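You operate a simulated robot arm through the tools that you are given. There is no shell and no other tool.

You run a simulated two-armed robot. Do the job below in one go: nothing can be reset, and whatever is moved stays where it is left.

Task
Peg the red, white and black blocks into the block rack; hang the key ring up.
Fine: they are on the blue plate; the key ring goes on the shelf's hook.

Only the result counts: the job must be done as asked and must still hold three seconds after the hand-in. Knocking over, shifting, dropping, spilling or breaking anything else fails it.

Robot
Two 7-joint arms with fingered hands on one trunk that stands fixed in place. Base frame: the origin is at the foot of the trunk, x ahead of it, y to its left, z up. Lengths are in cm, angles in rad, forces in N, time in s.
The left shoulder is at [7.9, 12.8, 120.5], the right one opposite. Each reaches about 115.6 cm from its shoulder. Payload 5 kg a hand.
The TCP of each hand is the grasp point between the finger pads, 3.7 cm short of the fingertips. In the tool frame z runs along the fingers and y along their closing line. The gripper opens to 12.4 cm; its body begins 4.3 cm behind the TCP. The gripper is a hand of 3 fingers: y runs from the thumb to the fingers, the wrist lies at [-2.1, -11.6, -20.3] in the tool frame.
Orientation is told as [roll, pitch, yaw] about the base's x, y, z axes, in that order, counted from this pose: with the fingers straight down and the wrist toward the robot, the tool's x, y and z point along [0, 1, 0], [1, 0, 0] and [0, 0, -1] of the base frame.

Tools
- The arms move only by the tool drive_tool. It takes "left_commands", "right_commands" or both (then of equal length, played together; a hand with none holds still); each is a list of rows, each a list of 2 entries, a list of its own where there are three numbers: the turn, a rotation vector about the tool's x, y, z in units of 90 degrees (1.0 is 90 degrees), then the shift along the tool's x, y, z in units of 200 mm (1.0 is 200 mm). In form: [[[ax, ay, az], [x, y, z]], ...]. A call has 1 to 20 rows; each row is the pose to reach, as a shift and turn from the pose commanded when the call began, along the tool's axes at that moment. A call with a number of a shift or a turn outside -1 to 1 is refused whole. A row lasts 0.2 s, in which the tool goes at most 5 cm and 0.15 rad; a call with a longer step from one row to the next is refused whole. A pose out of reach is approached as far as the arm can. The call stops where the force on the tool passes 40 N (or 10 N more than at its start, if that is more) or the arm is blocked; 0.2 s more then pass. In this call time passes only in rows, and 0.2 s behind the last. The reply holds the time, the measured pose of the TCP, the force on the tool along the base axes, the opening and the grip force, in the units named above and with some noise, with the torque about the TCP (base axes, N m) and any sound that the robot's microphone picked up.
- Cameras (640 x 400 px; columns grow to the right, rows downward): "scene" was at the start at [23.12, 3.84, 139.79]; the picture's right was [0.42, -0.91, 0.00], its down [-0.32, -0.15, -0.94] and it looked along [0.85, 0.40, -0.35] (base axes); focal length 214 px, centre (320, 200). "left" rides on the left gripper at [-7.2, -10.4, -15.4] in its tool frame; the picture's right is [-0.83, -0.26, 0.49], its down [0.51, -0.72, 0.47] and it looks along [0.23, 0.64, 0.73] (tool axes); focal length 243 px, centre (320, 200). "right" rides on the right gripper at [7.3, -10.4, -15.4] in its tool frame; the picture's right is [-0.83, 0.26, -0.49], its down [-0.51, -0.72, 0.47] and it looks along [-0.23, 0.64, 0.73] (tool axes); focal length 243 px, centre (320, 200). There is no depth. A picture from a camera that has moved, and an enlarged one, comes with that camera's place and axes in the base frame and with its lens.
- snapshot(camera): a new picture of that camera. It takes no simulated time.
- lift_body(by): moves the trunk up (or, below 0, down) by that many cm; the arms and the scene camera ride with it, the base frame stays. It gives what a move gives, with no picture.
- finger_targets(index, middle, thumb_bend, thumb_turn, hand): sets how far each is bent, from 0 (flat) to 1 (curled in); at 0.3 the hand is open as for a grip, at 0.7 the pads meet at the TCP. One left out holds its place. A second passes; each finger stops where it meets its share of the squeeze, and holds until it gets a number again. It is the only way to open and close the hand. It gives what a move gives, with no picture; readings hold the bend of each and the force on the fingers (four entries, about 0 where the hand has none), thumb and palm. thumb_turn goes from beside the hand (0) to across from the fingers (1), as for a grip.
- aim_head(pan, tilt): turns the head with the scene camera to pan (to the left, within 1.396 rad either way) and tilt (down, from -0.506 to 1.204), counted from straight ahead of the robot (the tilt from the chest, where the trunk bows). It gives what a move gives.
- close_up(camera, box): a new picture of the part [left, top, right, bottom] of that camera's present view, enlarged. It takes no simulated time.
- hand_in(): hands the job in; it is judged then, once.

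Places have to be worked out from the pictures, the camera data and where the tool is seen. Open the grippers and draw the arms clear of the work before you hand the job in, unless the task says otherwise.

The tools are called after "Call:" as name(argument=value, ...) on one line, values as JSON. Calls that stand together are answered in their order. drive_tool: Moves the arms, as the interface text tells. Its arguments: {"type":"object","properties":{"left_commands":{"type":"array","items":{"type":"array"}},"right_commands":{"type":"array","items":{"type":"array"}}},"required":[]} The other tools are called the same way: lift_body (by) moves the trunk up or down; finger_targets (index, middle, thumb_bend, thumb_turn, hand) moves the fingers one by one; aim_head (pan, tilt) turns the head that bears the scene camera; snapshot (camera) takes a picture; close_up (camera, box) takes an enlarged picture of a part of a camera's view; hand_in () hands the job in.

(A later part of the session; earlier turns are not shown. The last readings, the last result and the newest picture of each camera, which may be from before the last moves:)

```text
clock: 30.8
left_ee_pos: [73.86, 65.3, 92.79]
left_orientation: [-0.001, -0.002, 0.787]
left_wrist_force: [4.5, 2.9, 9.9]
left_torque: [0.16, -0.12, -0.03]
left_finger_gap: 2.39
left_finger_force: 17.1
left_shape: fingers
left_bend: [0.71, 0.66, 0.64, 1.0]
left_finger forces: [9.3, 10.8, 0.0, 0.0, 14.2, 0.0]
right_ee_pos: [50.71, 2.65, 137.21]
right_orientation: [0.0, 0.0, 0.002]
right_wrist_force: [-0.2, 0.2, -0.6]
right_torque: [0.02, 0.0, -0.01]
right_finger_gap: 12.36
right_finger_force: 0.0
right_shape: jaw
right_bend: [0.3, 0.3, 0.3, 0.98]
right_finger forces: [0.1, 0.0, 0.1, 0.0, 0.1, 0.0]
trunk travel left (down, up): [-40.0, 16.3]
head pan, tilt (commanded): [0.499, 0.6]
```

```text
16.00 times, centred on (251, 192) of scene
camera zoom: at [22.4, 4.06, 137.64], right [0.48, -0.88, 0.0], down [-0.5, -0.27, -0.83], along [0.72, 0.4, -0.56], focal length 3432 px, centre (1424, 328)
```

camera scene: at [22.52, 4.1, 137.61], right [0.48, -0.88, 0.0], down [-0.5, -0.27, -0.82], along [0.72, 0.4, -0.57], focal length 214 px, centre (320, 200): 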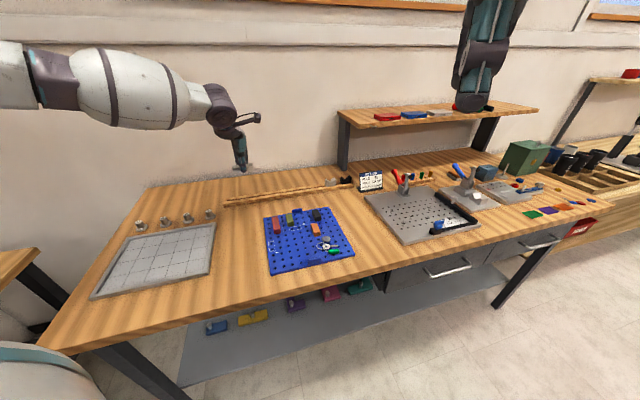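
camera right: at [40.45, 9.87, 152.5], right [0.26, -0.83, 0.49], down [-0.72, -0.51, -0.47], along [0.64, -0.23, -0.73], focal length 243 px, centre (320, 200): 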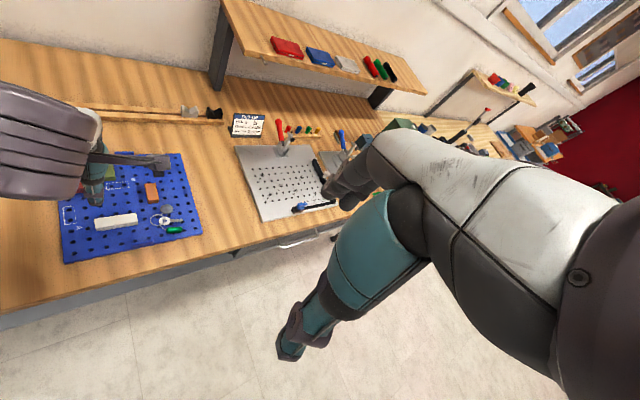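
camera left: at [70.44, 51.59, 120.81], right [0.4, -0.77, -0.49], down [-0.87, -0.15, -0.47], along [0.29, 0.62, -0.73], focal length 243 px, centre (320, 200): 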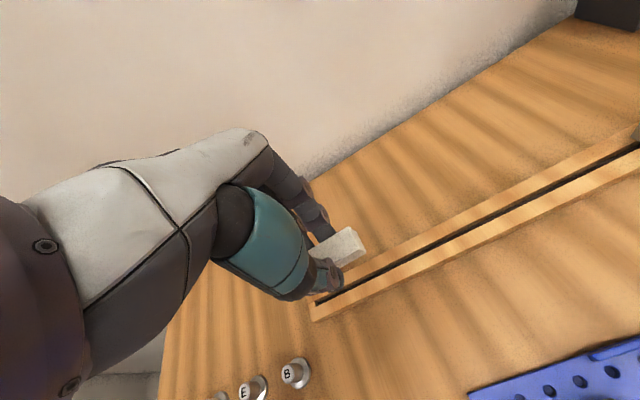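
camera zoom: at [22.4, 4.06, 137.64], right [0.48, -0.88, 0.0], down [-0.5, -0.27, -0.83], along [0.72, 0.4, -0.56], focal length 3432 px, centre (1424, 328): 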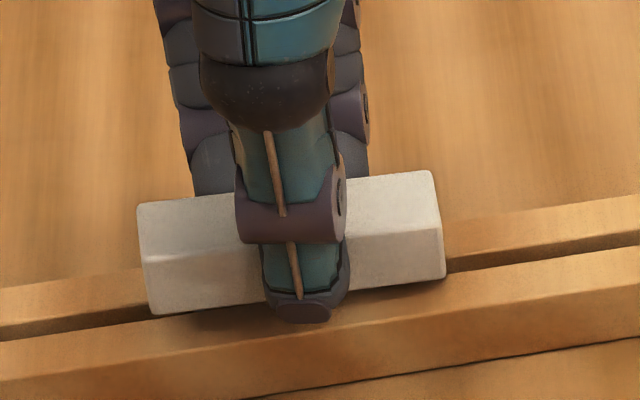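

Contact (≈10 N up, ≈5 N away from me): the pins ride on the near lip. Fresh measurement says the slot is ~0.15 cm farther; I lift 3 mm, shift +0.15 cm and lower again.

Call:
drive_tool(left_commands=[[[0, 0, 0], [0, 0, -0.015]], [[0, 0, 0], [0, 0.008, -0.015]], [[0, 0, 0], [0, 0.008, -0.008]], [[0, 0, 0], [0, 0.008, 0]], [[0, 0, 0], [0, 0.008, 0.008]]])

Call:
close_up(camera="left", box=[335, 210, 399, 258])

```text
clock: 32.0
left_ee_pos: [73.96, 65.38, 92.43]
left_orientation: [0.0, -0.004, 0.787]
left_wrist_force: [2.5, 0.4, 7.2]
left_torque: [0.05, 0.03, -0.02]
left_finger_gap: 2.36
left_finger_force: 15.7
left_shape: fingers
left_bend: [0.71, 0.67, 0.64, 1.0]
left_finger forces: [7.3, 10.0, 0.0, 0.1, 14.7, 0.0]
right_ee_pos: [50.71, 2.65, 137.14]
right_orientation: [0.0, 0.002, 0.001]
right_wrist_force: [0.3, 0.0, 0.6]
right_torque: [0.02, -0.02, 0.01]
right_finger_gap: 12.36
right_finger_force: 0.0
right_shape: jaw
right_bend: [0.3, 0.3, 0.3, 0.98]
right_finger forces: [0.1, 0.1, 0.1, 0.0, 0.0, 0.0]
trunk travel left (down, up): [-40.0, 16.3]
head pan, tilt (commanded): [0.499, 0.6]
```

```text
8.33 times, centred on (367, 234) of left
camera zoom: at [71.49, 52.81, 107.89], right [0.4, -0.77, -0.49], down [-0.87, -0.15, -0.47], along [0.29, 0.62, -0.73], focal length 2022 px, centre (-72, -83)
```

zoom: 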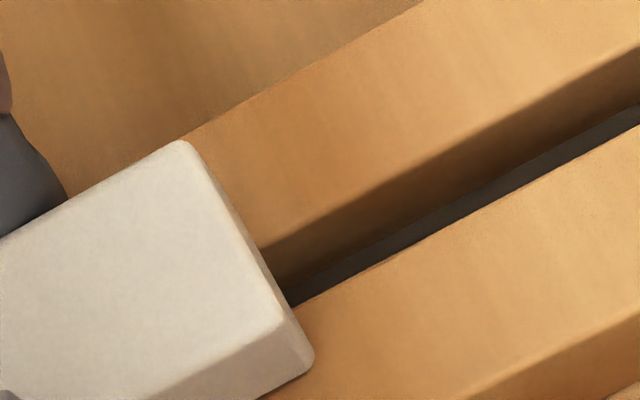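

Now at z≈92.5 the pins are well into the slot mouth with light force; seated height should be ≈92.2. I nudge +0.05 cm and press down gently another 3 mm.

Call:
drive_tool(left_commands=[[[0, 0, 0], [0, 0.0025, 0]], [[0, 0, 0], [0, 0.0025, 0.005]], [[0, 0, 0], [0, 0.0025, 0.01]], [[0, 0, 0], [0, 0.0025, 0.015]]])

Call:
close_up(camera="left", box=[335, 210, 399, 258])

Call:
close_up(camera="scene", box=[235, 180, 267, 204])

```text
clock: 33.0
left_ee_pos: [73.83, 65.47, 92.33]
left_orientation: [-0.001, -0.003, 0.785]
left_wrist_force: [1.3, 0.8, 18.0]
left_torque: [0.07, 0.1, -0.05]
left_finger_gap: 2.35
left_finger_force: 16.9
left_shape: fingers
left_bend: [0.71, 0.72, 0.64, 1.0]
left_finger forces: [8.6, 11.2, 0.0, 0.0, 15.0, 0.0]
right_ee_pos: [50.61, 2.65, 137.2]
right_orientation: [0.002, -0.002, 0.001]
right_wrist_force: [-0.5, -0.9, -0.1]
right_torque: [0.01, -0.02, 0.0]
right_finger_gap: 12.35
right_finger_force: 0.1
right_shape: jaw
right_bend: [0.3, 0.3, 0.3, 0.98]
right_finger forces: [0.0, 0.2, 0.0, 0.0, 0.1, 0.1]
trunk travel left (down, up): [-40.0, 16.3]
head pan, tilt (commanded): [0.499, 0.6]
```

```text
8.33 times, centred on (367, 234) of left
camera zoom: at [71.49, 52.81, 107.77], right [0.4, -0.77, -0.49], down [-0.87, -0.15, -0.47], along [0.29, 0.62, -0.73], focal length 2022 px, centre (-72, -83)
```

zoom: 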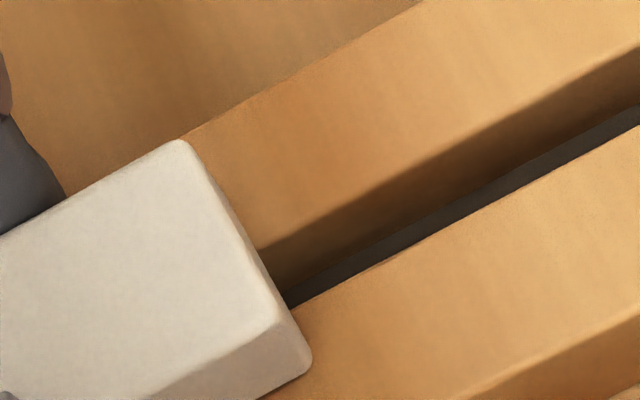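

```text
16.00 times, centred on (251, 192) of scene
camera zoom: at [22.27, 3.97, 137.66], right [0.48, -0.88, 0.0], down [-0.49, -0.27, -0.83], along [0.73, 0.4, -0.56], focal length 3432 px, centre (1424, 328)
```

zoom: 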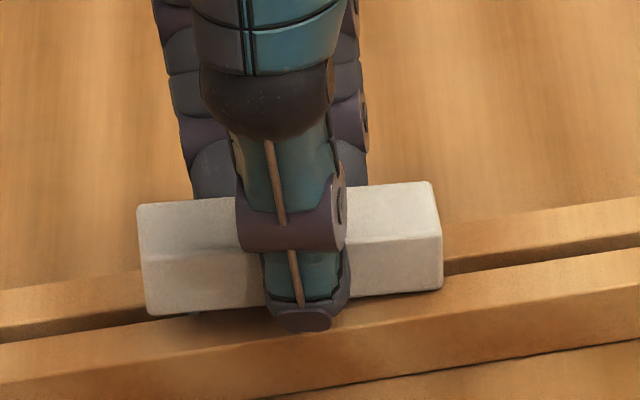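

Block bottom is at or within ~2 mm of the rack top, with the middle fingertip now pressing the rail. I release gently to let the pins drop home.

Call:
finger_targets(hand="left", index=0.56, middle=0.56, thumb_bend=0.56)

Call:
close_up(camera="left", box=[315, 195, 411, 267])

Call:
close_up(camera="scene", box=[235, 180, 267, 204])

```text
clock: 34.0
left_ee_pos: [74.03, 65.52, 92.18]
left_orientation: [0.0, 0.0, 0.785]
left_wrist_force: [-0.2, -0.2, 0.5]
left_torque: [-0.01, -0.01, 0.0]
left_finger_gap: 4.84
left_finger_force: 0.0
left_shape: fingers
left_bend: [0.56, 0.56, 0.56, 1.0]
left_finger forces: [0.0, 0.0, 0.0, 0.1, 0.0, 0.1]
right_ee_pos: [50.83, 2.66, 137.08]
right_orientation: [-0.001, -0.001, 0.001]
right_wrist_force: [-0.3, 0.4, -0.6]
right_torque: [0.01, 0.01, 0.05]
right_finger_gap: 12.36
right_finger_force: 0.0
right_shape: jaw
right_bend: [0.3, 0.3, 0.3, 0.98]
right_finger forces: [0.0, 0.0, 0.1, 0.0, 0.1, 0.0]
trunk travel left (down, up): [-40.0, 16.3]
head pan, tilt (commanded): [0.499, 0.6]
```

```text
5.56 times, centred on (363, 231) of left
camera zoom: at [71.58, 52.95, 107.46], right [0.4, -0.77, -0.49], down [-0.87, -0.15, -0.47], along [0.29, 0.62, -0.73], focal length 1348 px, centre (81, 28)
```

zoom: 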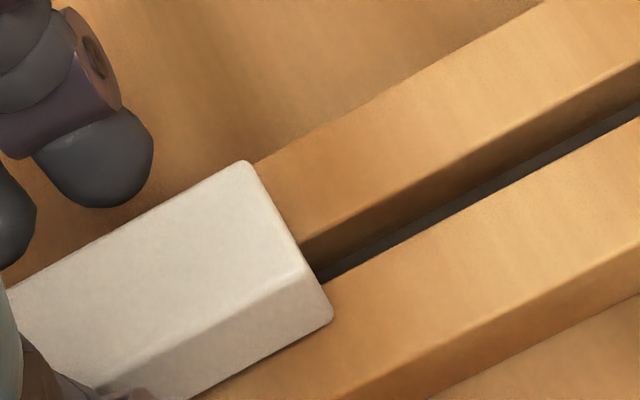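

```text
16.00 times, centred on (251, 192) of scene
camera zoom: at [22.46, 4.13, 137.61], right [0.48, -0.88, 0.0], down [-0.5, -0.27, -0.82], along [0.72, 0.4, -0.57], focal length 3432 px, centre (1424, 328)
```

zoom: 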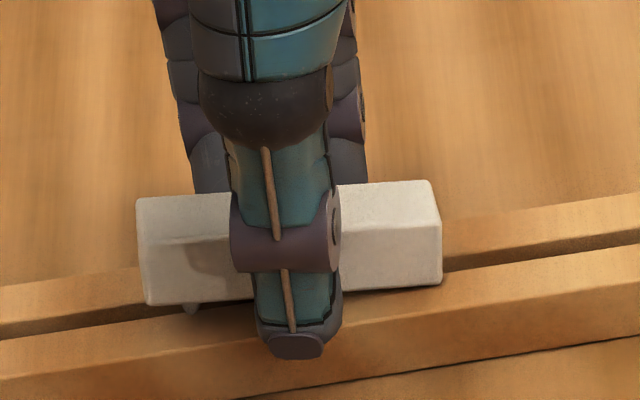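

The scene view shows the left pin sitting on the near lip (left end slightly raised, block yawed a few hundredths of a rad in the grip). I regrip, lift slightly, turn ~−0.05 rad and shift +0.1 cm, then lower again.

Call:
drive_tool(left_commands=[[[0, 0, 0], [0, 0, -0.012]]])

Call:
finger_targets(hand="left", index=0.72, middle=0.72, thumb_bend=0.72)

Call:
drive_tool(left_commands=[[[0, 0, 0], [0, 0, -0.012]], [[0, 0, 0.016], [0, 0.003, -0.025]], [[0, 0, 0.032], [0, 0.0055, -0.025]]])

Call:
close_up(camera="left", box=[315, 195, 411, 267])

Call:
close_up(camera="scene", box=[235, 180, 267, 204])

```text
clock: 34.4
left_ee_pos: [73.86, 65.59, 92.51]
left_orientation: [-0.001, -0.003, 0.786]
left_wrist_force: [-0.6, -0.6, -0.1]
left_torque: [0.02, 0.04, -0.01]
left_finger_gap: 4.85
left_finger_force: 0.0
left_shape: fingers
left_bend: [0.56, 0.56, 0.56, 1.0]
left_finger forces: [0.0, 0.0, 0.0, 0.0, 0.0, 0.0]
right_ee_pos: [50.76, 2.71, 137.11]
right_orientation: [0.001, 0.0, 0.002]
right_wrist_force: [0.3, 0.5, -0.7]
right_torque: [0.0, 0.0, -0.01]
right_finger_gap: 12.37
right_finger_force: 0.0
right_shape: jaw
right_bend: [0.3, 0.3, 0.3, 0.98]
right_finger forces: [0.0, 0.1, 0.0, 0.0, 0.0, 0.0]
trunk travel left (down, up): [-40.0, 16.3]
head pan, tilt (commanded): [0.499, 0.6]
```

```text
clock: 35.4
left_ee_pos: [73.99, 65.64, 92.31]
left_orientation: [0.0, 0.0, 0.784]
left_wrist_force: [0.2, 1.1, -0.1]
left_torque: [-0.02, 0.01, 0.0]
left_finger_gap: 2.45
left_finger_force: 15.2
left_shape: fingers
left_bend: [0.71, 0.67, 0.64, 1.0]
left_finger forces: [8.6, 6.5, 0.0, 0.1, 15.2, 0.0]
right_ee_pos: [50.7, 2.68, 137.09]
right_orientation: [0.0, -0.001, 0.002]
right_wrist_force: [0.0, -0.1, -0.1]
right_torque: [0.01, -0.01, 0.03]
right_finger_gap: 12.37
right_finger_force: 0.0
right_shape: jaw
right_bend: [0.3, 0.3, 0.3, 0.98]
right_finger forces: [0.0, 0.0, 0.1, 0.0, 0.0, 0.1]
trunk travel left (down, up): [-40.0, 16.3]
head pan, tilt (commanded): [0.499, 0.6]
```

```text
clock: 36.2
left_ee_pos: [74.03, 65.67, 92.91]
left_orientation: [-0.001, 0.001, 0.735]
left_wrist_force: [-0.2, 0.7, 0.1]
left_torque: [0.02, 0.0, 0.0]
left_finger_gap: 2.45
left_finger_force: 15.0
left_shape: fingers
left_bend: [0.71, 0.67, 0.64, 1.0]
left_finger forces: [8.5, 6.6, 0.1, 0.0, 15.2, 0.1]
right_ee_pos: [50.74, 2.68, 137.15]
right_orientation: [0.0, -0.001, 0.002]
right_wrist_force: [-0.5, -1.5, 0.7]
right_torque: [-0.02, 0.0, 0.0]
right_finger_gap: 12.41
right_finger_force: 0.1
right_shape: jaw
right_bend: [0.3, 0.3, 0.3, 0.98]
right_finger forces: [0.0, 0.1, 0.1, 0.0, 0.1, 0.0]
trunk travel left (down, up): [-40.0, 16.3]
head pan, tilt (commanded): [0.499, 0.6]
```

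```text
5.56 times, centred on (363, 231) of left
camera zoom: at [71.05, 53.22, 108.22], right [0.36, -0.79, -0.49], down [-0.88, -0.11, -0.47], along [0.32, 0.6, -0.73], focal length 1348 px, centre (81, 28)
```

zoom: 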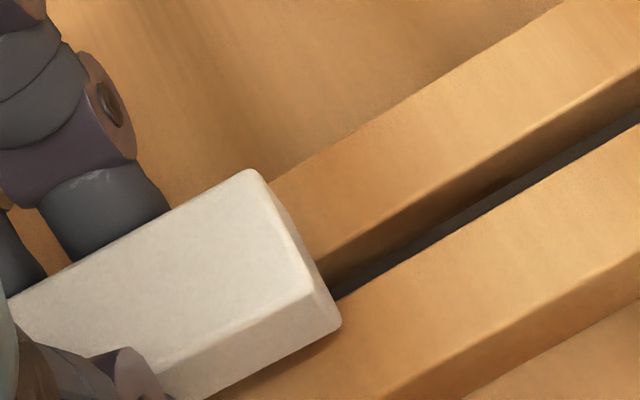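

```text
16.00 times, centred on (251, 192) of scene
camera zoom: at [22.46, 4.15, 137.61], right [0.48, -0.88, 0.0], down [-0.5, -0.27, -0.83], along [0.72, 0.4, -0.57], focal length 3432 px, centre (1424, 328)
```

zoom: 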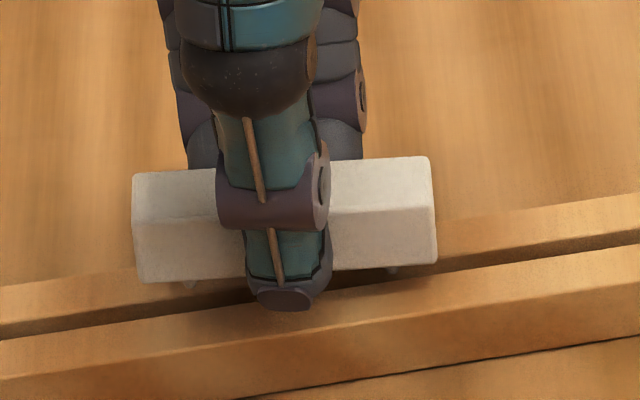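

Both pin tips are now visible just above the slot, aligned within ~0.05 cm; the block is tilted ~0.08 rad (left end up). I level it while lowering 6 mm.

Call:
drive_tool(left_commands=[[[0, -0.02, 0], [0, -0.002, 0]], [[0, -0.045, 0], [0, -0.002, 0.005]], [[0, -0.045, 0], [0, -0.002, 0.011]], [[0, -0.045, 0], [0, -0.002, 0.017]], [[0, -0.045, 0], [0, -0.002, 0.023]], [[0, -0.045, 0], [0, -0.002, 0.029]]])

Call:
close_up(camera="left", box=[315, 195, 411, 267])

Call:
close_up(camera="scene", box=[235, 180, 267, 204])

```text
clock: 37.6
left_ee_pos: [74.01, 65.57, 92.25]
left_orientation: [-0.07, 0.001, 0.734]
left_wrist_force: [0.7, 0.8, 1.8]
left_torque: [0.06, -0.03, 0.03]
left_finger_gap: 2.41
left_finger_force: 15.4
left_shape: fingers
left_bend: [0.71, 0.67, 0.64, 1.0]
left_finger forces: [9.4, 6.6, 0.0, 0.0, 14.6, 0.0]
right_ee_pos: [50.67, 2.66, 137.05]
right_orientation: [0.001, 0.0, 0.001]
right_wrist_force: [0.4, 0.5, 0.6]
right_torque: [0.02, 0.0, 0.0]
right_finger_gap: 12.35
right_finger_force: 0.0
right_shape: jaw
right_bend: [0.3, 0.3, 0.3, 0.98]
right_finger forces: [0.0, 0.0, 0.0, 0.0, 0.0, 0.0]
trunk travel left (down, up): [-40.0, 16.3]
head pan, tilt (commanded): [0.499, 0.6]
```

```text
5.56 times, centred on (363, 231) of left
camera zoom: at [70.3, 53.95, 108.09], right [0.38, -0.82, -0.43], down [-0.85, -0.13, -0.51], along [0.36, 0.56, -0.75], focal length 1348 px, centre (81, 28)
```

zoom: 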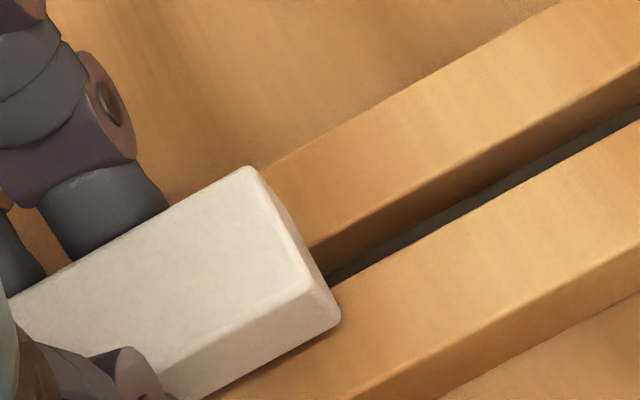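

```text
16.00 times, centred on (251, 192) of scene
camera zoom: at [22.46, 4.12, 137.61], right [0.48, -0.88, 0.0], down [-0.5, -0.27, -0.83], along [0.72, 0.4, -0.56], focal length 3432 px, centre (1424, 328)
```

zoom: 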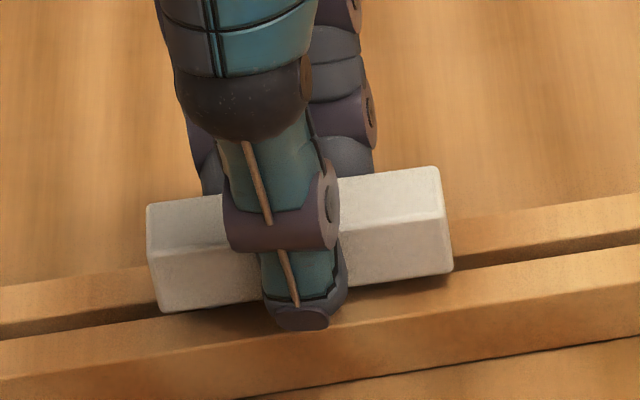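

The block is level now and pins entering with only ~2 N. I lower another 5 mm gently.

Call:
drive_tool(left_commands=[[[0, 0, 0], [0, 0, 0.005]], [[0, 0, 0], [0, 0, 0.01]], [[0, 0, 0], [0, 0, 0.015]], [[0, 0, 0], [0, 0, 0.02]]])

Call:
close_up(camera="scene", box=[235, 180, 267, 204])

Call:
close_up(camera="left", box=[315, 195, 411, 267])

```text
clock: 38.6
left_ee_pos: [74.04, 65.57, 91.87]
left_orientation: [-0.071, 0.0, 0.736]
left_wrist_force: [4.2, 4.3, 2.7]
left_torque: [0.16, -0.11, -0.01]
left_finger_gap: 2.42
left_finger_force: 16.4
left_shape: fingers
left_bend: [0.71, 0.66, 0.64, 1.0]
left_finger forces: [10.0, 8.9, 0.0, 0.0, 12.9, 0.1]
right_ee_pos: [50.81, 2.67, 137.08]
right_orientation: [0.0, 0.001, 0.002]
right_wrist_force: [-0.8, 0.2, -0.4]
right_torque: [-0.01, -0.03, 0.03]
right_finger_gap: 12.36
right_finger_force: 0.1
right_shape: jaw
right_bend: [0.3, 0.3, 0.3, 0.98]
right_finger forces: [0.0, 0.0, 0.0, 0.0, 0.1, 0.0]
trunk travel left (down, up): [-40.0, 16.3]
head pan, tilt (commanded): [0.499, 0.6]
```

```text
16.00 times, centred on (251, 192) of scene
camera zoom: at [22.46, 4.14, 137.61], right [0.48, -0.88, 0.0], down [-0.5, -0.27, -0.83], along [0.72, 0.4, -0.57], focal length 3432 px, centre (1424, 328)
```

zoom: 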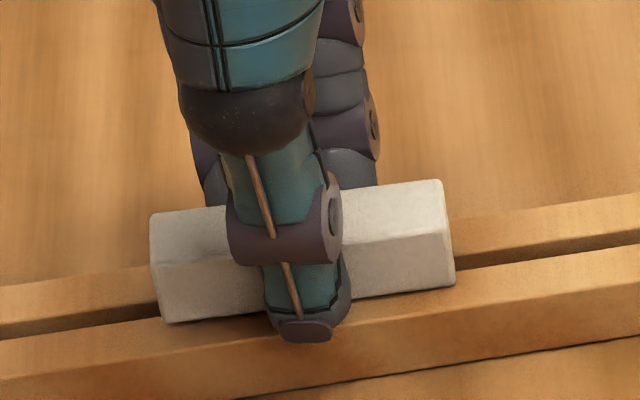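

```text
5.56 times, centred on (363, 231) of left
camera zoom: at [70.3, 53.95, 107.69], right [0.38, -0.82, -0.43], down [-0.85, -0.13, -0.51], along [0.36, 0.56, -0.75], focal length 1348 px, centre (81, 28)
```

zoom: 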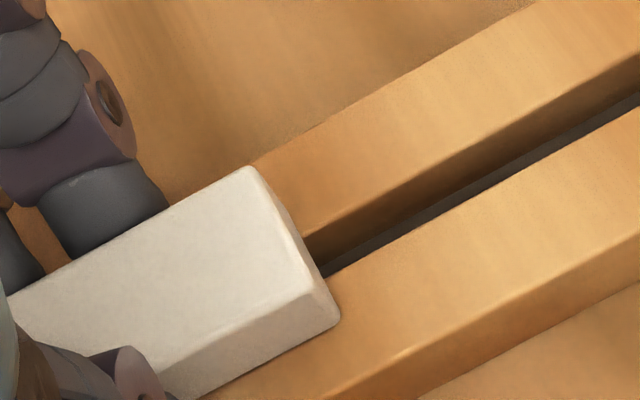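

Nearly down: small side force shows pins touching the near wall. I nudge +0.06 cm and lower another 4 mm.

Call:
drive_tool(left_commands=[[[0, 0, 0], [0, 0.003, 0.0]], [[0, 0, 0], [0, 0.003, 0.005]], [[0, 0, 0], [0, 0.003, 0.01]], [[0, 0, 0], [0, 0.003, 0.015]], [[0, 0, 0], [0, 0.003, 0.02]]])

Call:
close_up(camera="scene", box=[235, 180, 267, 204])

Call:
close_up(camera="left", box=[315, 195, 411, 267])

```text
clock: 39.8
left_ee_pos: [74.09, 65.53, 91.67]
left_orientation: [-0.072, -0.003, 0.734]
left_wrist_force: [1.1, 10.6, 15.2]
left_torque: [0.32, -0.01, -0.02]
left_finger_gap: 2.42
left_finger_force: 20.4
left_shape: fingers
left_bend: [0.71, 0.66, 0.64, 1.0]
left_finger forces: [11.6, 14.8, 0.0, 0.0, 14.2, 0.1]
right_ee_pos: [50.51, 2.75, 137.15]
right_orientation: [0.001, -0.002, 0.001]
right_wrist_force: [0.7, -0.1, -0.1]
right_torque: [0.01, 0.01, 0.0]
right_finger_gap: 12.36
right_finger_force: 0.1
right_shape: jaw
right_bend: [0.3, 0.3, 0.3, 0.98]
right_finger forces: [0.0, 0.1, 0.1, 0.0, 0.0, 0.0]
trunk travel left (down, up): [-40.0, 16.3]
head pan, tilt (commanded): [0.499, 0.6]
```

```text
16.00 times, centred on (251, 192) of scene
camera zoom: at [22.29, 4.1, 137.66], right [0.48, -0.88, 0.0], down [-0.49, -0.27, -0.83], along [0.72, 0.4, -0.56], focal length 3432 px, centre (1424, 328)
```

zoom: 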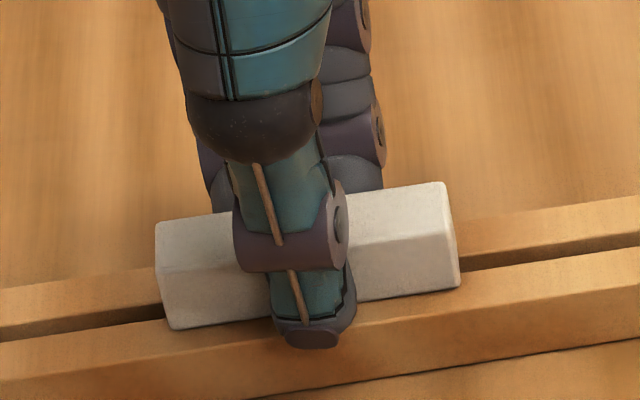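

```text
5.56 times, centred on (363, 231) of left
camera zoom: at [70.31, 53.89, 107.5], right [0.39, -0.81, -0.43], down [-0.85, -0.13, -0.51], along [0.36, 0.56, -0.74], focal length 1348 px, centre (81, 28)
```

zoom: 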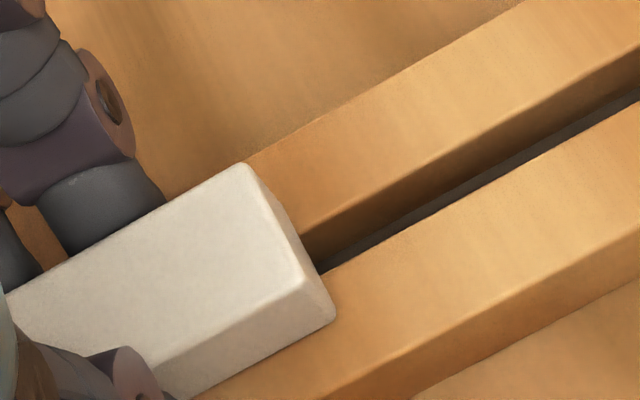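

Firm contact at z≈91.7 with the block level along the rail. I release and check seating.

Call:
finger_targets(hand="left", index=0.55, middle=0.55, thumb_bend=0.55)

Call:
close_up(camera="scene", box=[235, 180, 267, 204])

Call:
close_up(camera="left", box=[315, 195, 411, 267])

```text
clock: 40.8
left_ee_pos: [73.98, 65.39, 91.6]
left_orientation: [-0.071, -0.004, 0.735]
left_wrist_force: [-0.5, -4.0, 10.0]
left_torque: [0.09, 0.03, 0.01]
left_finger_gap: 5.14
left_finger_force: 4.7
left_shape: fingers
left_bend: [0.55, 0.58, 0.55, 1.0]
left_finger forces: [0.1, 9.9, 0.1, 0.0, 0.1, 0.1]
right_ee_pos: [50.65, 2.57, 137.21]
right_orientation: [-0.001, -0.003, 0.001]
right_wrist_force: [0.2, 0.6, 0.2]
right_torque: [0.07, 0.01, 0.02]
right_finger_gap: 12.36
right_finger_force: 0.0
right_shape: jaw
right_bend: [0.3, 0.3, 0.3, 0.98]
right_finger forces: [0.0, 0.1, 0.0, 0.0, 0.0, 0.1]
trunk travel left (down, up): [-40.0, 16.3]
head pan, tilt (commanded): [0.499, 0.6]
```

```text
16.00 times, centred on (251, 192) of scene
camera zoom: at [22.35, 3.99, 137.64], right [0.48, -0.88, 0.0], down [-0.5, -0.27, -0.83], along [0.72, 0.4, -0.56], focal length 3432 px, centre (1424, 328)
```

zoom: 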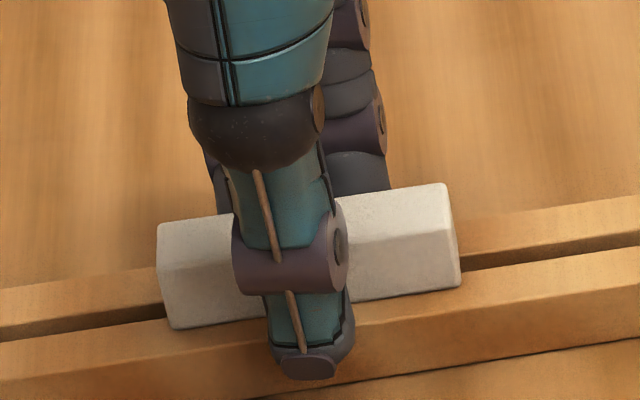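

```text
5.56 times, centred on (363, 231) of left
camera zoom: at [70.31, 53.77, 107.41], right [0.38, -0.82, -0.43], down [-0.85, -0.13, -0.51], along [0.36, 0.56, -0.75], focal length 1348 px, centre (81, 28)
```

zoom: 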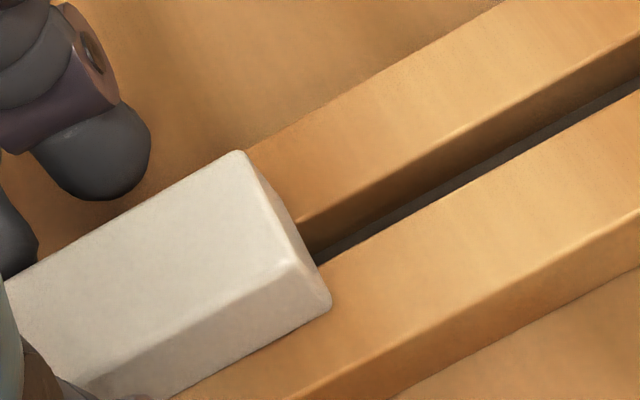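

The block looks seated and parallel to the rail. I raise the hand straight up, levelling it afterwards, and inspect.

Call:
drive_tool(left_commands=[[[0, 0, 0], [0, 0, -0.05]], [[0, 0, 0], [0, 0, -0.1]], [[0, 0, 0], [0, 0, -0.2]], [[0, 0.02, -0.015], [0, 0, -0.35]], [[0, 0.045, -0.032], [0, 0, -0.5]]])

Call:
close_up(camera="scene", box=[230, 175, 280, 211])

Call:
close_up(camera="left", box=[280, 195, 440, 315])

```text
clock: 42.0
left_ee_pos: [73.39, 65.97, 101.51]
left_orientation: [0.003, 0.003, 0.785]
left_wrist_force: [-0.2, -0.2, -0.2]
left_torque: [0.02, -0.04, 0.03]
left_finger_gap: 5.13
left_finger_force: 0.1
left_shape: fingers
left_bend: [0.55, 0.55, 0.55, 1.0]
left_finger forces: [0.1, 0.1, 0.0, 0.0, 0.1, 0.1]
right_ee_pos: [50.63, 2.56, 137.18]
right_orientation: [0.0, 0.0, 0.003]
right_wrist_force: [-0.5, -0.2, 0.2]
right_torque: [0.03, -0.02, -0.01]
right_finger_gap: 12.36
right_finger_force: 0.0
right_shape: jaw
right_bend: [0.3, 0.3, 0.3, 0.98]
right_finger forces: [0.0, 0.0, 0.0, 0.0, 0.1, 0.0]
trunk travel left (down, up): [-40.0, 16.3]
head pan, tilt (commanded): [0.499, 0.6]
```

```text
11.11 times, centred on (255, 193) of scene
camera zoom: at [22.41, 4.0, 137.63], right [0.48, -0.88, 0.0], down [-0.5, -0.27, -0.83], along [0.72, 0.4, -0.56], focal length 2383 px, centre (1042, 278)
```

zoom: 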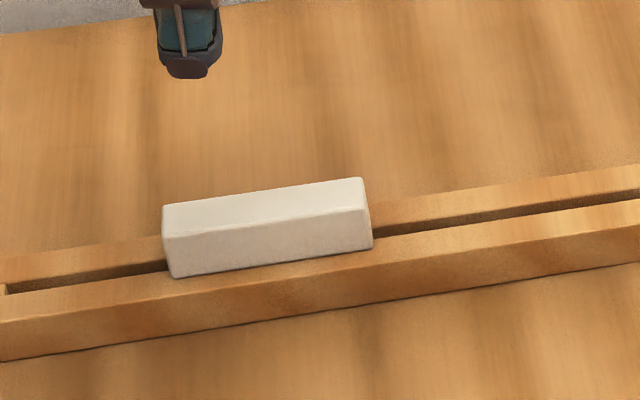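

```text
3.33 times, centred on (360, 255) of left
camera zoom: at [71.17, 53.39, 116.86], right [0.4, -0.77, -0.49], down [-0.87, -0.15, -0.47], along [0.29, 0.62, -0.73], focal length 809 px, centre (187, 17)
```

zoom: 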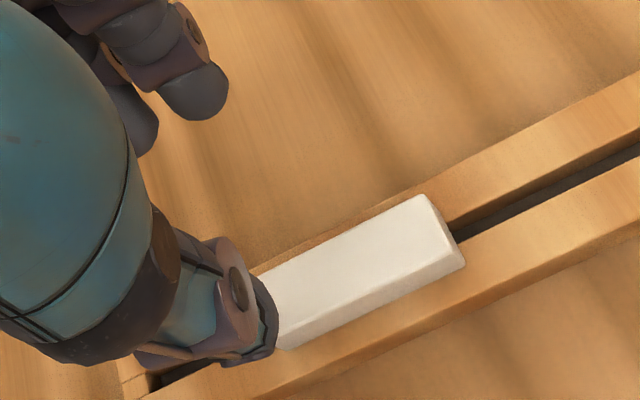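

White is fully seated and flush. Next, the red block: I move above it while turning the hand to yaw −45° so the fingers close across its width.

Call:
drive_tool(left_commands=[[[0, 0, 0.083], [-0.0375, -0.0875, -0.15]], [[0, 0, 0.167], [-0.075, -0.175, -0.25]], [[0, 0, 0.25], [-0.1125, -0.2625, -0.325]], [[0, 0, 0.333], [-0.15, -0.35, -0.325]], [[0, 0, 0.417], [-0.1875, -0.4375, -0.325]], [[0, 0, 0.5], [-0.225, -0.525, -0.325]]])

Call:
drive_tool(left_commands=[[[0, 0, 0.083], [-0.09, -0.036, 0]], [[0, 0, 0.167], [-0.18, -0.072, 0]], [[0, 0, 0.25], [-0.27, -0.108, 0]], [[0, 0, 0.333], [-0.36, -0.144, 0]], [[0, 0, 0.417], [-0.45, -0.18, 0]], [[0, 0, 0.5], [-0.54, -0.215, 0]]])

Call:
snapshot(camera="left")

Call:
snapshot(camera="scene")

```text
clock: 43.4
left_ee_pos: [69.19, 55.54, 107.86]
left_orientation: [-0.003, -0.001, -0.003]
left_wrist_force: [-0.1, 0.8, -0.2]
left_torque: [0.03, 0.0, 0.0]
left_finger_gap: 5.11
left_finger_force: 0.0
left_shape: fingers
left_bend: [0.55, 0.55, 0.55, 1.0]
left_finger forces: [0.0, 0.0, 0.0, 0.0, 0.0, 0.1]
right_ee_pos: [50.76, 2.72, 137.12]
right_orientation: [0.001, -0.001, 0.001]
right_wrist_force: [-0.5, -0.9, -0.1]
right_torque: [0.01, 0.01, 0.01]
right_finger_gap: 12.37
right_finger_force: 0.0
right_shape: jaw
right_bend: [0.3, 0.3, 0.3, 0.98]
right_finger forces: [0.1, 0.0, 0.0, 0.0, 0.1, 0.1]
trunk travel left (down, up): [-40.0, 16.3]
head pan, tilt (commanded): [0.499, 0.6]
```

```text
clock: 44.8
left_ee_pos: [65.07, 44.45, 107.86]
left_orientation: [-0.004, -0.002, -0.787]
left_wrist_force: [-0.1, 0.1, 0.6]
left_torque: [0.02, 0.01, -0.04]
left_finger_gap: 5.14
left_finger_force: 0.0
left_shape: fingers
left_bend: [0.55, 0.55, 0.55, 1.0]
left_finger forces: [0.0, 0.0, 0.0, 0.0, 0.0, 0.0]
right_ee_pos: [50.84, 2.65, 137.11]
right_orientation: [0.0, 0.0, 0.001]
right_wrist_force: [0.3, -0.3, 0.6]
right_torque: [0.0, -0.01, -0.02]
right_finger_gap: 12.35
right_finger_force: 0.1
right_shape: jaw
right_bend: [0.3, 0.3, 0.3, 0.98]
right_finger forces: [0.1, 0.0, 0.0, 0.1, 0.0, 0.0]
trunk travel left (down, up): [-40.0, 16.3]
head pan, tilt (commanded): [0.499, 0.6]
```

```text
taken
camera left: at [52.41, 46.72, 123.18], right [-0.77, -0.4, -0.49], down [-0.15, 0.87, -0.47], along [0.62, -0.29, -0.73], focal length 243 px, centre (320, 200)
```

left: 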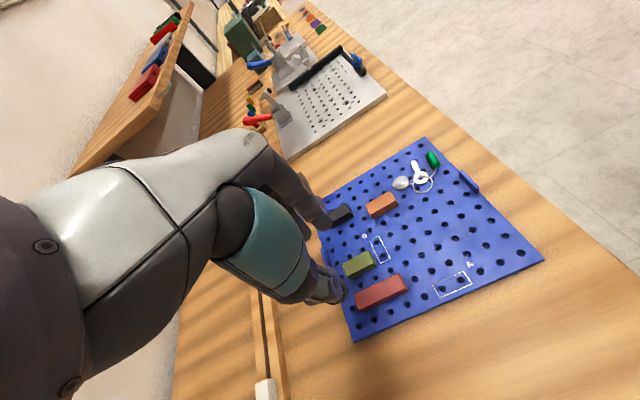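

```text
taken
camera scene: at [22.49, 4.07, 137.61], right [0.48, -0.88, 0.0], down [-0.5, -0.27, -0.83], along [0.72, 0.4, -0.56], focal length 214 px, centre (320, 200)
```

scene: 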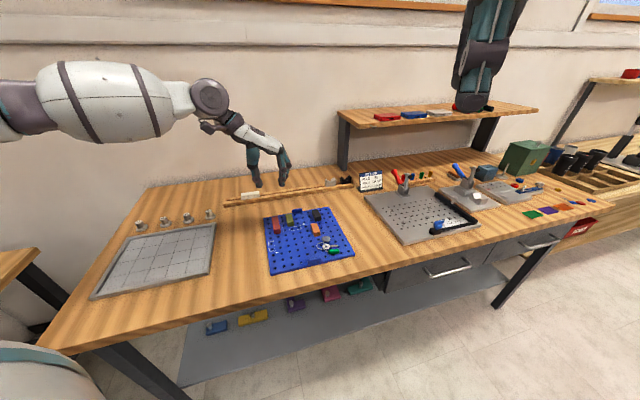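

The yaw −45° pose works and both cameras see red and olive. I zoom in for exact placement.

Call:
close_up(camera="left", box=[310, 230, 430, 320])

Call:
close_up(camera="scene", box=[235, 140, 335, 240])

```text
4.44 times, centred on (370, 275) of left
camera zoom: at [52.41, 46.72, 123.18], right [-0.77, -0.4, -0.49], down [-0.15, 0.87, -0.47], along [0.62, -0.29, -0.73], focal length 1078 px, centre (98, -133)
```

zoom: 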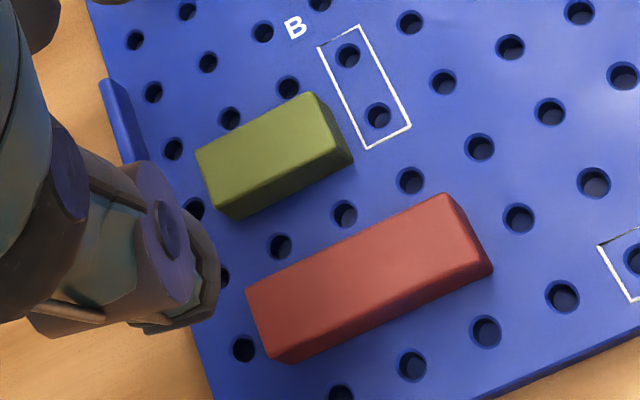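

```text
4.00 times, centred on (285, 190) of scene
camera zoom: at [22.49, 4.07, 137.61], right [0.48, -0.88, 0.0], down [-0.5, -0.27, -0.83], along [0.72, 0.4, -0.56], focal length 858 px, centre (460, 240)
```

zoom: 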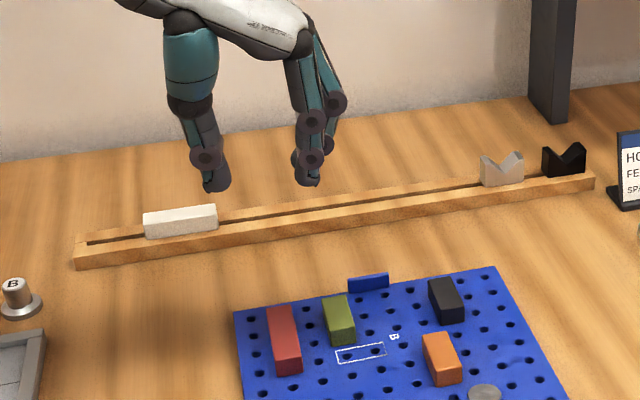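

Red's centre is at tool (+0.2, −0.25) cm; the gap to olive leaves ~0.5 cm for the fingers each side. I set a narrow pre-grip (index/middle nearly closed, thumb wider), align and descend to z≈95.5.

Call:
finger_targets(hand="left", index=0.655, middle=0.61, thumb_bend=0.55)

Call:
drive_tool(left_commands=[[[0, 0, 0], [0.011, -0.0125, 0.15]], [[0, 0, 0], [0.011, -0.0125, 0.3]], [[0, 0, 0], [0.011, -0.0125, 0.46]], [[0, 0, 0], [0.011, -0.0125, 0.614]]])

Call:
close_up(camera="left", box=[290, 200, 410, 290])

Call:
close_up(camera="scene", box=[250, 170, 330, 245])

```text
clock: 45.8
left_ee_pos: [64.84, 44.64, 107.73]
left_orientation: [0.0, 0.0, -0.786]
left_wrist_force: [0.1, -0.2, 0.1]
left_torque: [0.0, 0.02, 0.0]
left_finger_gap: 3.66
left_finger_force: 0.1
left_shape: fingers
left_bend: [0.65, 0.61, 0.55, 1.0]
left_finger forces: [0.1, 0.0, 0.0, 0.0, 0.1, 0.0]
right_ee_pos: [50.73, 2.71, 137.18]
right_orientation: [0.002, 0.0, 0.0]
right_wrist_force: [0.7, -0.1, 0.3]
right_torque: [0.0, -0.02, 0.0]
right_finger_gap: 12.36
right_finger_force: 0.1
right_shape: jaw
right_bend: [0.3, 0.3, 0.3, 0.98]
right_finger forces: [0.1, 0.1, 0.1, 0.0, 0.0, 0.1]
trunk travel left (down, up): [-40.0, 16.3]
head pan, tilt (commanded): [0.499, 0.6]
```

```text
clock: 46.8
left_ee_pos: [65.26, 45.09, 95.55]
left_orientation: [-0.001, 0.001, -0.784]
left_wrist_force: [-0.3, 0.3, -0.1]
left_torque: [-0.03, 0.01, -0.01]
left_finger_gap: 3.68
left_finger_force: 0.0
left_shape: fingers
left_bend: [0.65, 0.61, 0.55, 1.0]
left_finger forces: [0.0, 0.1, 0.1, 0.0, 0.0, 0.0]
right_ee_pos: [50.8, 2.75, 137.07]
right_orientation: [-0.002, 0.0, -0.001]
right_wrist_force: [0.2, 0.3, -1.3]
right_torque: [0.01, -0.02, 0.0]
right_finger_gap: 12.37
right_finger_force: 0.1
right_shape: jaw
right_bend: [0.3, 0.3, 0.3, 0.98]
right_finger forces: [0.0, 0.2, 0.0, 0.0, 0.0, 0.0]
trunk travel left (down, up): [-40.0, 16.3]
head pan, tilt (commanded): [0.499, 0.6]
```

```text
4.44 times, centred on (350, 245) of left
camera zoom: at [52.66, 47.37, 110.85], right [-0.77, -0.4, -0.49], down [-0.15, 0.87, -0.47], along [0.62, -0.29, -0.73], focal length 1078 px, centre (187, 0)
```

zoom: 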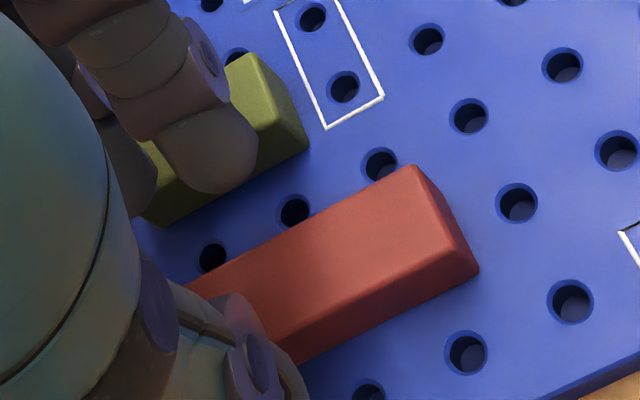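

```text
5.33 times, centred on (290, 208) of scene
camera zoom: at [22.51, 4.22, 137.6], right [0.48, -0.88, 0.0], down [-0.5, -0.27, -0.82], along [0.72, 0.39, -0.57], focal length 1144 px, centre (480, 160)
```

zoom: 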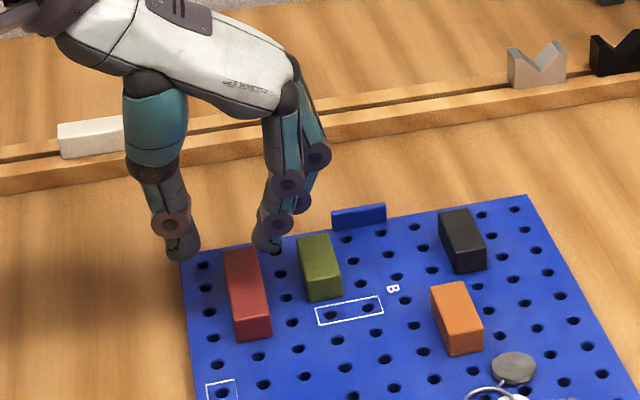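

Finger inner faces are only ~1.0 cm from centre, too tight for red's 1.1 half-width, so I open them slightly, shift 0.6 cm toward me along the block, and go down to z≈92.3 for a check.

Call:
finger_targets(hand="left", index=0.625, middle=0.58, thumb_bend=0.56)

Call:
drive_tool(left_commands=[[[0, 0, 0], [-0.03, 0, 0]], [[0, 0, 0], [-0.03, 0, 0.04]]])

Call:
close_up(camera="left", box=[290, 200, 410, 290])

Call:
close_up(camera="scene", box=[260, 190, 310, 230])

```text
clock: 47.8
left_ee_pos: [65.22, 45.22, 95.58]
left_orientation: [-0.002, -0.002, -0.785]
left_wrist_force: [0.6, -0.7, -0.4]
left_torque: [0.01, -0.01, -0.02]
left_finger_gap: 3.97
left_finger_force: 0.1
left_shape: fingers
left_bend: [0.62, 0.57, 0.56, 1.0]
left_finger forces: [0.0, 0.0, 0.0, 0.0, 0.0, 0.0]
right_ee_pos: [50.89, 2.66, 137.13]
right_orientation: [0.0, -0.002, 0.002]
right_wrist_force: [0.4, 0.7, 0.1]
right_torque: [-0.03, 0.0, 0.0]
right_finger_gap: 12.36
right_finger_force: 0.2
right_shape: jaw
right_bend: [0.3, 0.3, 0.3, 0.98]
right_finger forces: [0.0, 0.0, 0.0, 0.0, 0.1, 0.1]
trunk travel left (down, up): [-40.0, 16.3]
head pan, tilt (commanded): [0.499, 0.6]
```

```text
clock: 48.4
left_ee_pos: [64.81, 44.64, 94.76]
left_orientation: [-0.003, 0.0, -0.786]
left_wrist_force: [-0.3, 0.0, 0.1]
left_torque: [-0.03, 0.02, -0.01]
left_finger_gap: 3.98
left_finger_force: 0.1
left_shape: fingers
left_bend: [0.62, 0.57, 0.56, 1.0]
left_finger forces: [0.0, 0.0, 0.1, 0.0, 0.0, 0.1]
right_ee_pos: [50.76, 2.68, 137.08]
right_orientation: [0.0, 0.0, 0.001]
right_wrist_force: [-0.1, 0.6, 0.6]
right_torque: [0.02, 0.02, 0.02]
right_finger_gap: 12.39
right_finger_force: 0.0
right_shape: jaw
right_bend: [0.3, 0.3, 0.3, 0.98]
right_finger forces: [0.0, 0.1, 0.0, 0.0, 0.0, 0.1]
trunk travel left (down, up): [-40.0, 16.3]
head pan, tilt (commanded): [0.499, 0.6]
```

```text
4.44 times, centred on (350, 245) of left
camera zoom: at [52.17, 46.82, 110.19], right [-0.77, -0.4, -0.49], down [-0.15, 0.87, -0.47], along [0.62, -0.29, -0.73], focal length 1078 px, centre (187, 0)
```

zoom: 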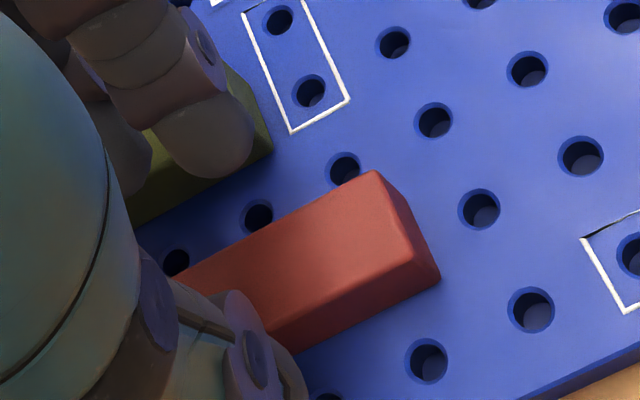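

```text
10.00 times, centred on (285, 210) of scene
camera zoom: at [22.5, 4.15, 137.6], right [0.48, -0.88, 0.0], down [-0.5, -0.27, -0.82], along [0.72, 0.4, -0.57], focal length 2145 px, centre (670, 100)
```

zoom: 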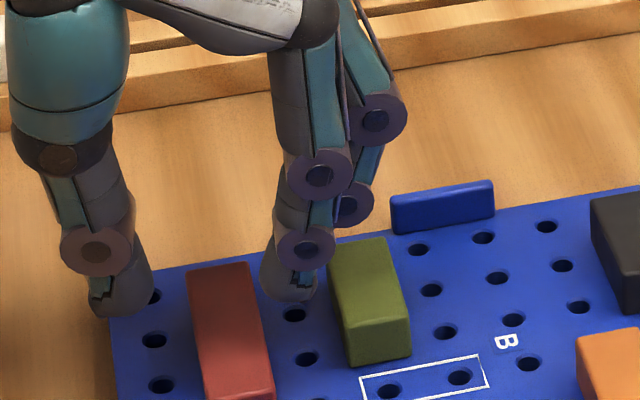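

The index tip will fit between red and olive (inner 1.3, outer 3.1 vs faces at 1.05 and 3.85). I descend to z≈91.9.

Call:
drive_tool(left_commands=[[[0, 0, 0], [0, 0, 0.05]], [[0, 0, 0], [0, 0, 0.1]], [[0, 0, 0], [0, 0, 0.145]]])

Call:
close_up(camera="scene", box=[260, 200, 310, 240])

Call:
close_up(camera="left", box=[290, 200, 410, 290])

```text
clock: 49.2
left_ee_pos: [64.61, 44.42, 92.13]
left_orientation: [0.0, -0.001, -0.785]
left_wrist_force: [-1.2, 3.4, 5.3]
left_torque: [0.0, -0.19, 0.11]
left_finger_gap: 3.97
left_finger_force: 3.4
left_shape: fingers
left_bend: [0.62, 0.59, 0.56, 1.0]
left_finger forces: [0.1, 5.6, 0.0, 0.0, 0.0, 0.1]
right_ee_pos: [50.62, 2.63, 137.2]
right_orientation: [0.0, -0.001, 0.001]
right_wrist_force: [0.4, 0.3, 1.1]
right_torque: [0.0, -0.01, 0.01]
right_finger_gap: 12.34
right_finger_force: 0.0
right_shape: jaw
right_bend: [0.3, 0.3, 0.3, 0.98]
right_finger forces: [0.0, 0.0, 0.0, 0.0, 0.1, 0.0]
trunk travel left (down, up): [-40.0, 16.3]
head pan, tilt (commanded): [0.499, 0.6]
```

```text
10.00 times, centred on (285, 220) of scene
camera zoom: at [22.31, 4.11, 137.65], right [0.48, -0.88, 0.0], down [-0.5, -0.27, -0.83], along [0.72, 0.4, -0.56], focal length 2145 px, centre (670, 0)
```

zoom: 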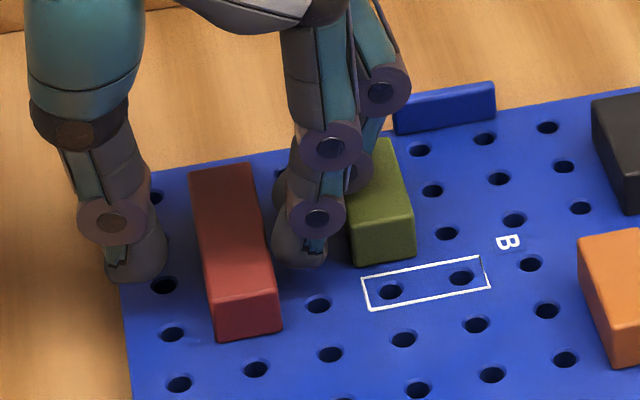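

```text
4.44 times, centred on (350, 245) of left
camera zoom: at [51.98, 46.66, 107.4], right [-0.77, -0.4, -0.49], down [-0.15, 0.87, -0.47], along [0.62, -0.29, -0.73], focal length 1078 px, centre (187, 0)
```

zoom: 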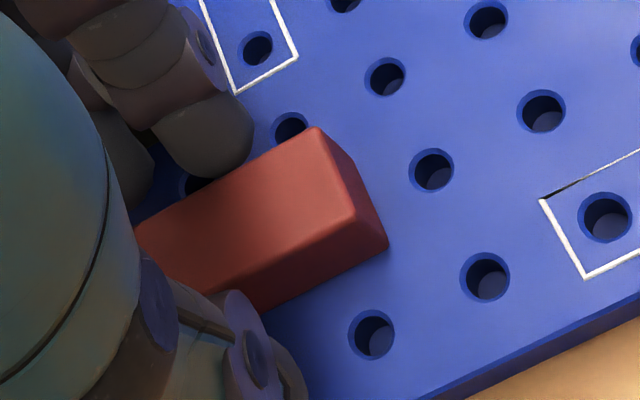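

The middle finger is brushing olive's edge (5 N). I back up 1 cm, bring the middle finger slightly inward, and look again.

Call:
drive_tool(left_commands=[[[0, 0, 0], [0, 0, -0.025]], [[0, 0, 0], [0, 0, -0.06]]])

Call:
finger_targets(hand="left", index=0.64, middle=0.605, thumb_bend=0.56)

Call:
close_up(camera="scene", box=[260, 195, 310, 235])

Call:
close_up(camera="left", box=[290, 200, 410, 290])

```text
clock: 49.8
left_ee_pos: [64.52, 44.49, 93.28]
left_orientation: [-0.002, 0.002, -0.784]
left_wrist_force: [-0.5, 0.3, -0.2]
left_torque: [0.0, -0.01, -0.01]
left_finger_gap: 3.99
left_finger_force: 0.1
left_shape: fingers
left_bend: [0.62, 0.57, 0.56, 1.0]
left_finger forces: [0.0, 0.0, 0.0, 0.1, 0.0, 0.0]
right_ee_pos: [50.69, 2.73, 137.22]
right_orientation: [0.001, 0.0, 0.004]
right_wrist_force: [-0.5, 0.2, 0.0]
right_torque: [-0.02, 0.01, 0.0]
right_finger_gap: 12.37
right_finger_force: 0.1
right_shape: jaw
right_bend: [0.3, 0.3, 0.3, 0.98]
right_finger forces: [0.0, 0.0, 0.1, 0.0, 0.0, 0.0]
trunk travel left (down, up): [-40.0, 16.3]
head pan, tilt (commanded): [0.499, 0.6]
```

```text
clock: 50.8
left_ee_pos: [64.56, 44.45, 93.16]
left_orientation: [-0.002, 0.0, -0.783]
left_wrist_force: [-0.6, 0.3, -0.7]
left_torque: [-0.02, 0.0, 0.0]
left_finger_gap: 3.69
left_finger_force: 0.1
left_shape: fingers
left_bend: [0.64, 0.6, 0.56, 1.0]
left_finger forces: [0.0, 0.0, 0.0, 0.0, 0.1, 0.0]
right_ee_pos: [50.85, 2.75, 137.06]
right_orientation: [0.0, 0.001, 0.002]
right_wrist_force: [0.0, -0.1, 0.2]
right_torque: [-0.04, 0.0, -0.02]
right_finger_gap: 12.37
right_finger_force: 0.1
right_shape: jaw
right_bend: [0.3, 0.3, 0.3, 0.98]
right_finger forces: [0.0, 0.0, 0.1, 0.1, 0.0, 0.1]
trunk travel left (down, up): [-40.0, 16.3]
head pan, tilt (commanded): [0.499, 0.6]
```

```text
10.00 times, centred on (285, 215) of scene
camera zoom: at [22.45, 4.12, 137.62], right [0.48, -0.88, 0.0], down [-0.5, -0.27, -0.83], along [0.72, 0.4, -0.56], focal length 2145 px, centre (670, 50)
```

zoom: 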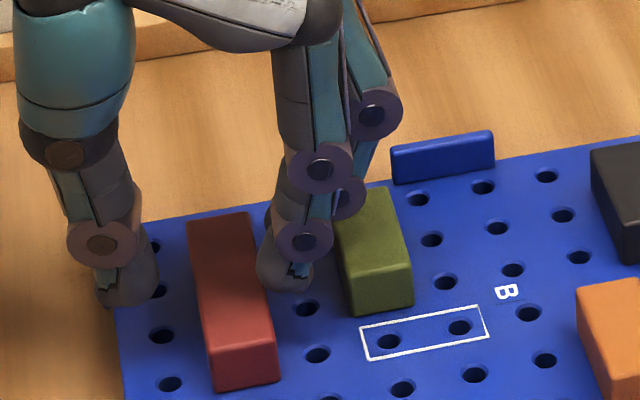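

```text
4.44 times, centred on (350, 245) of left
camera zoom: at [51.98, 46.72, 108.59], right [-0.77, -0.4, -0.49], down [-0.15, 0.87, -0.47], along [0.62, -0.29, -0.73], focal length 1078 px, centre (187, 0)
```

zoom: 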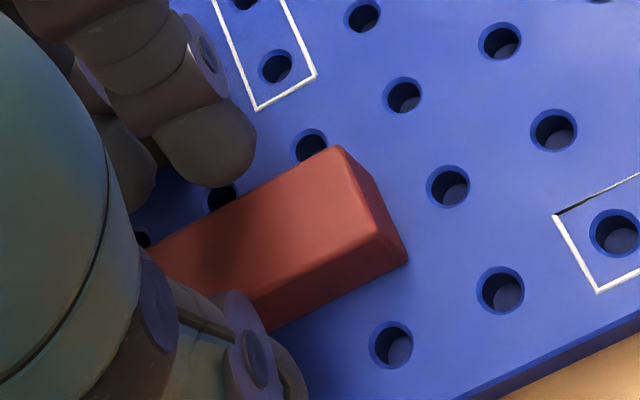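

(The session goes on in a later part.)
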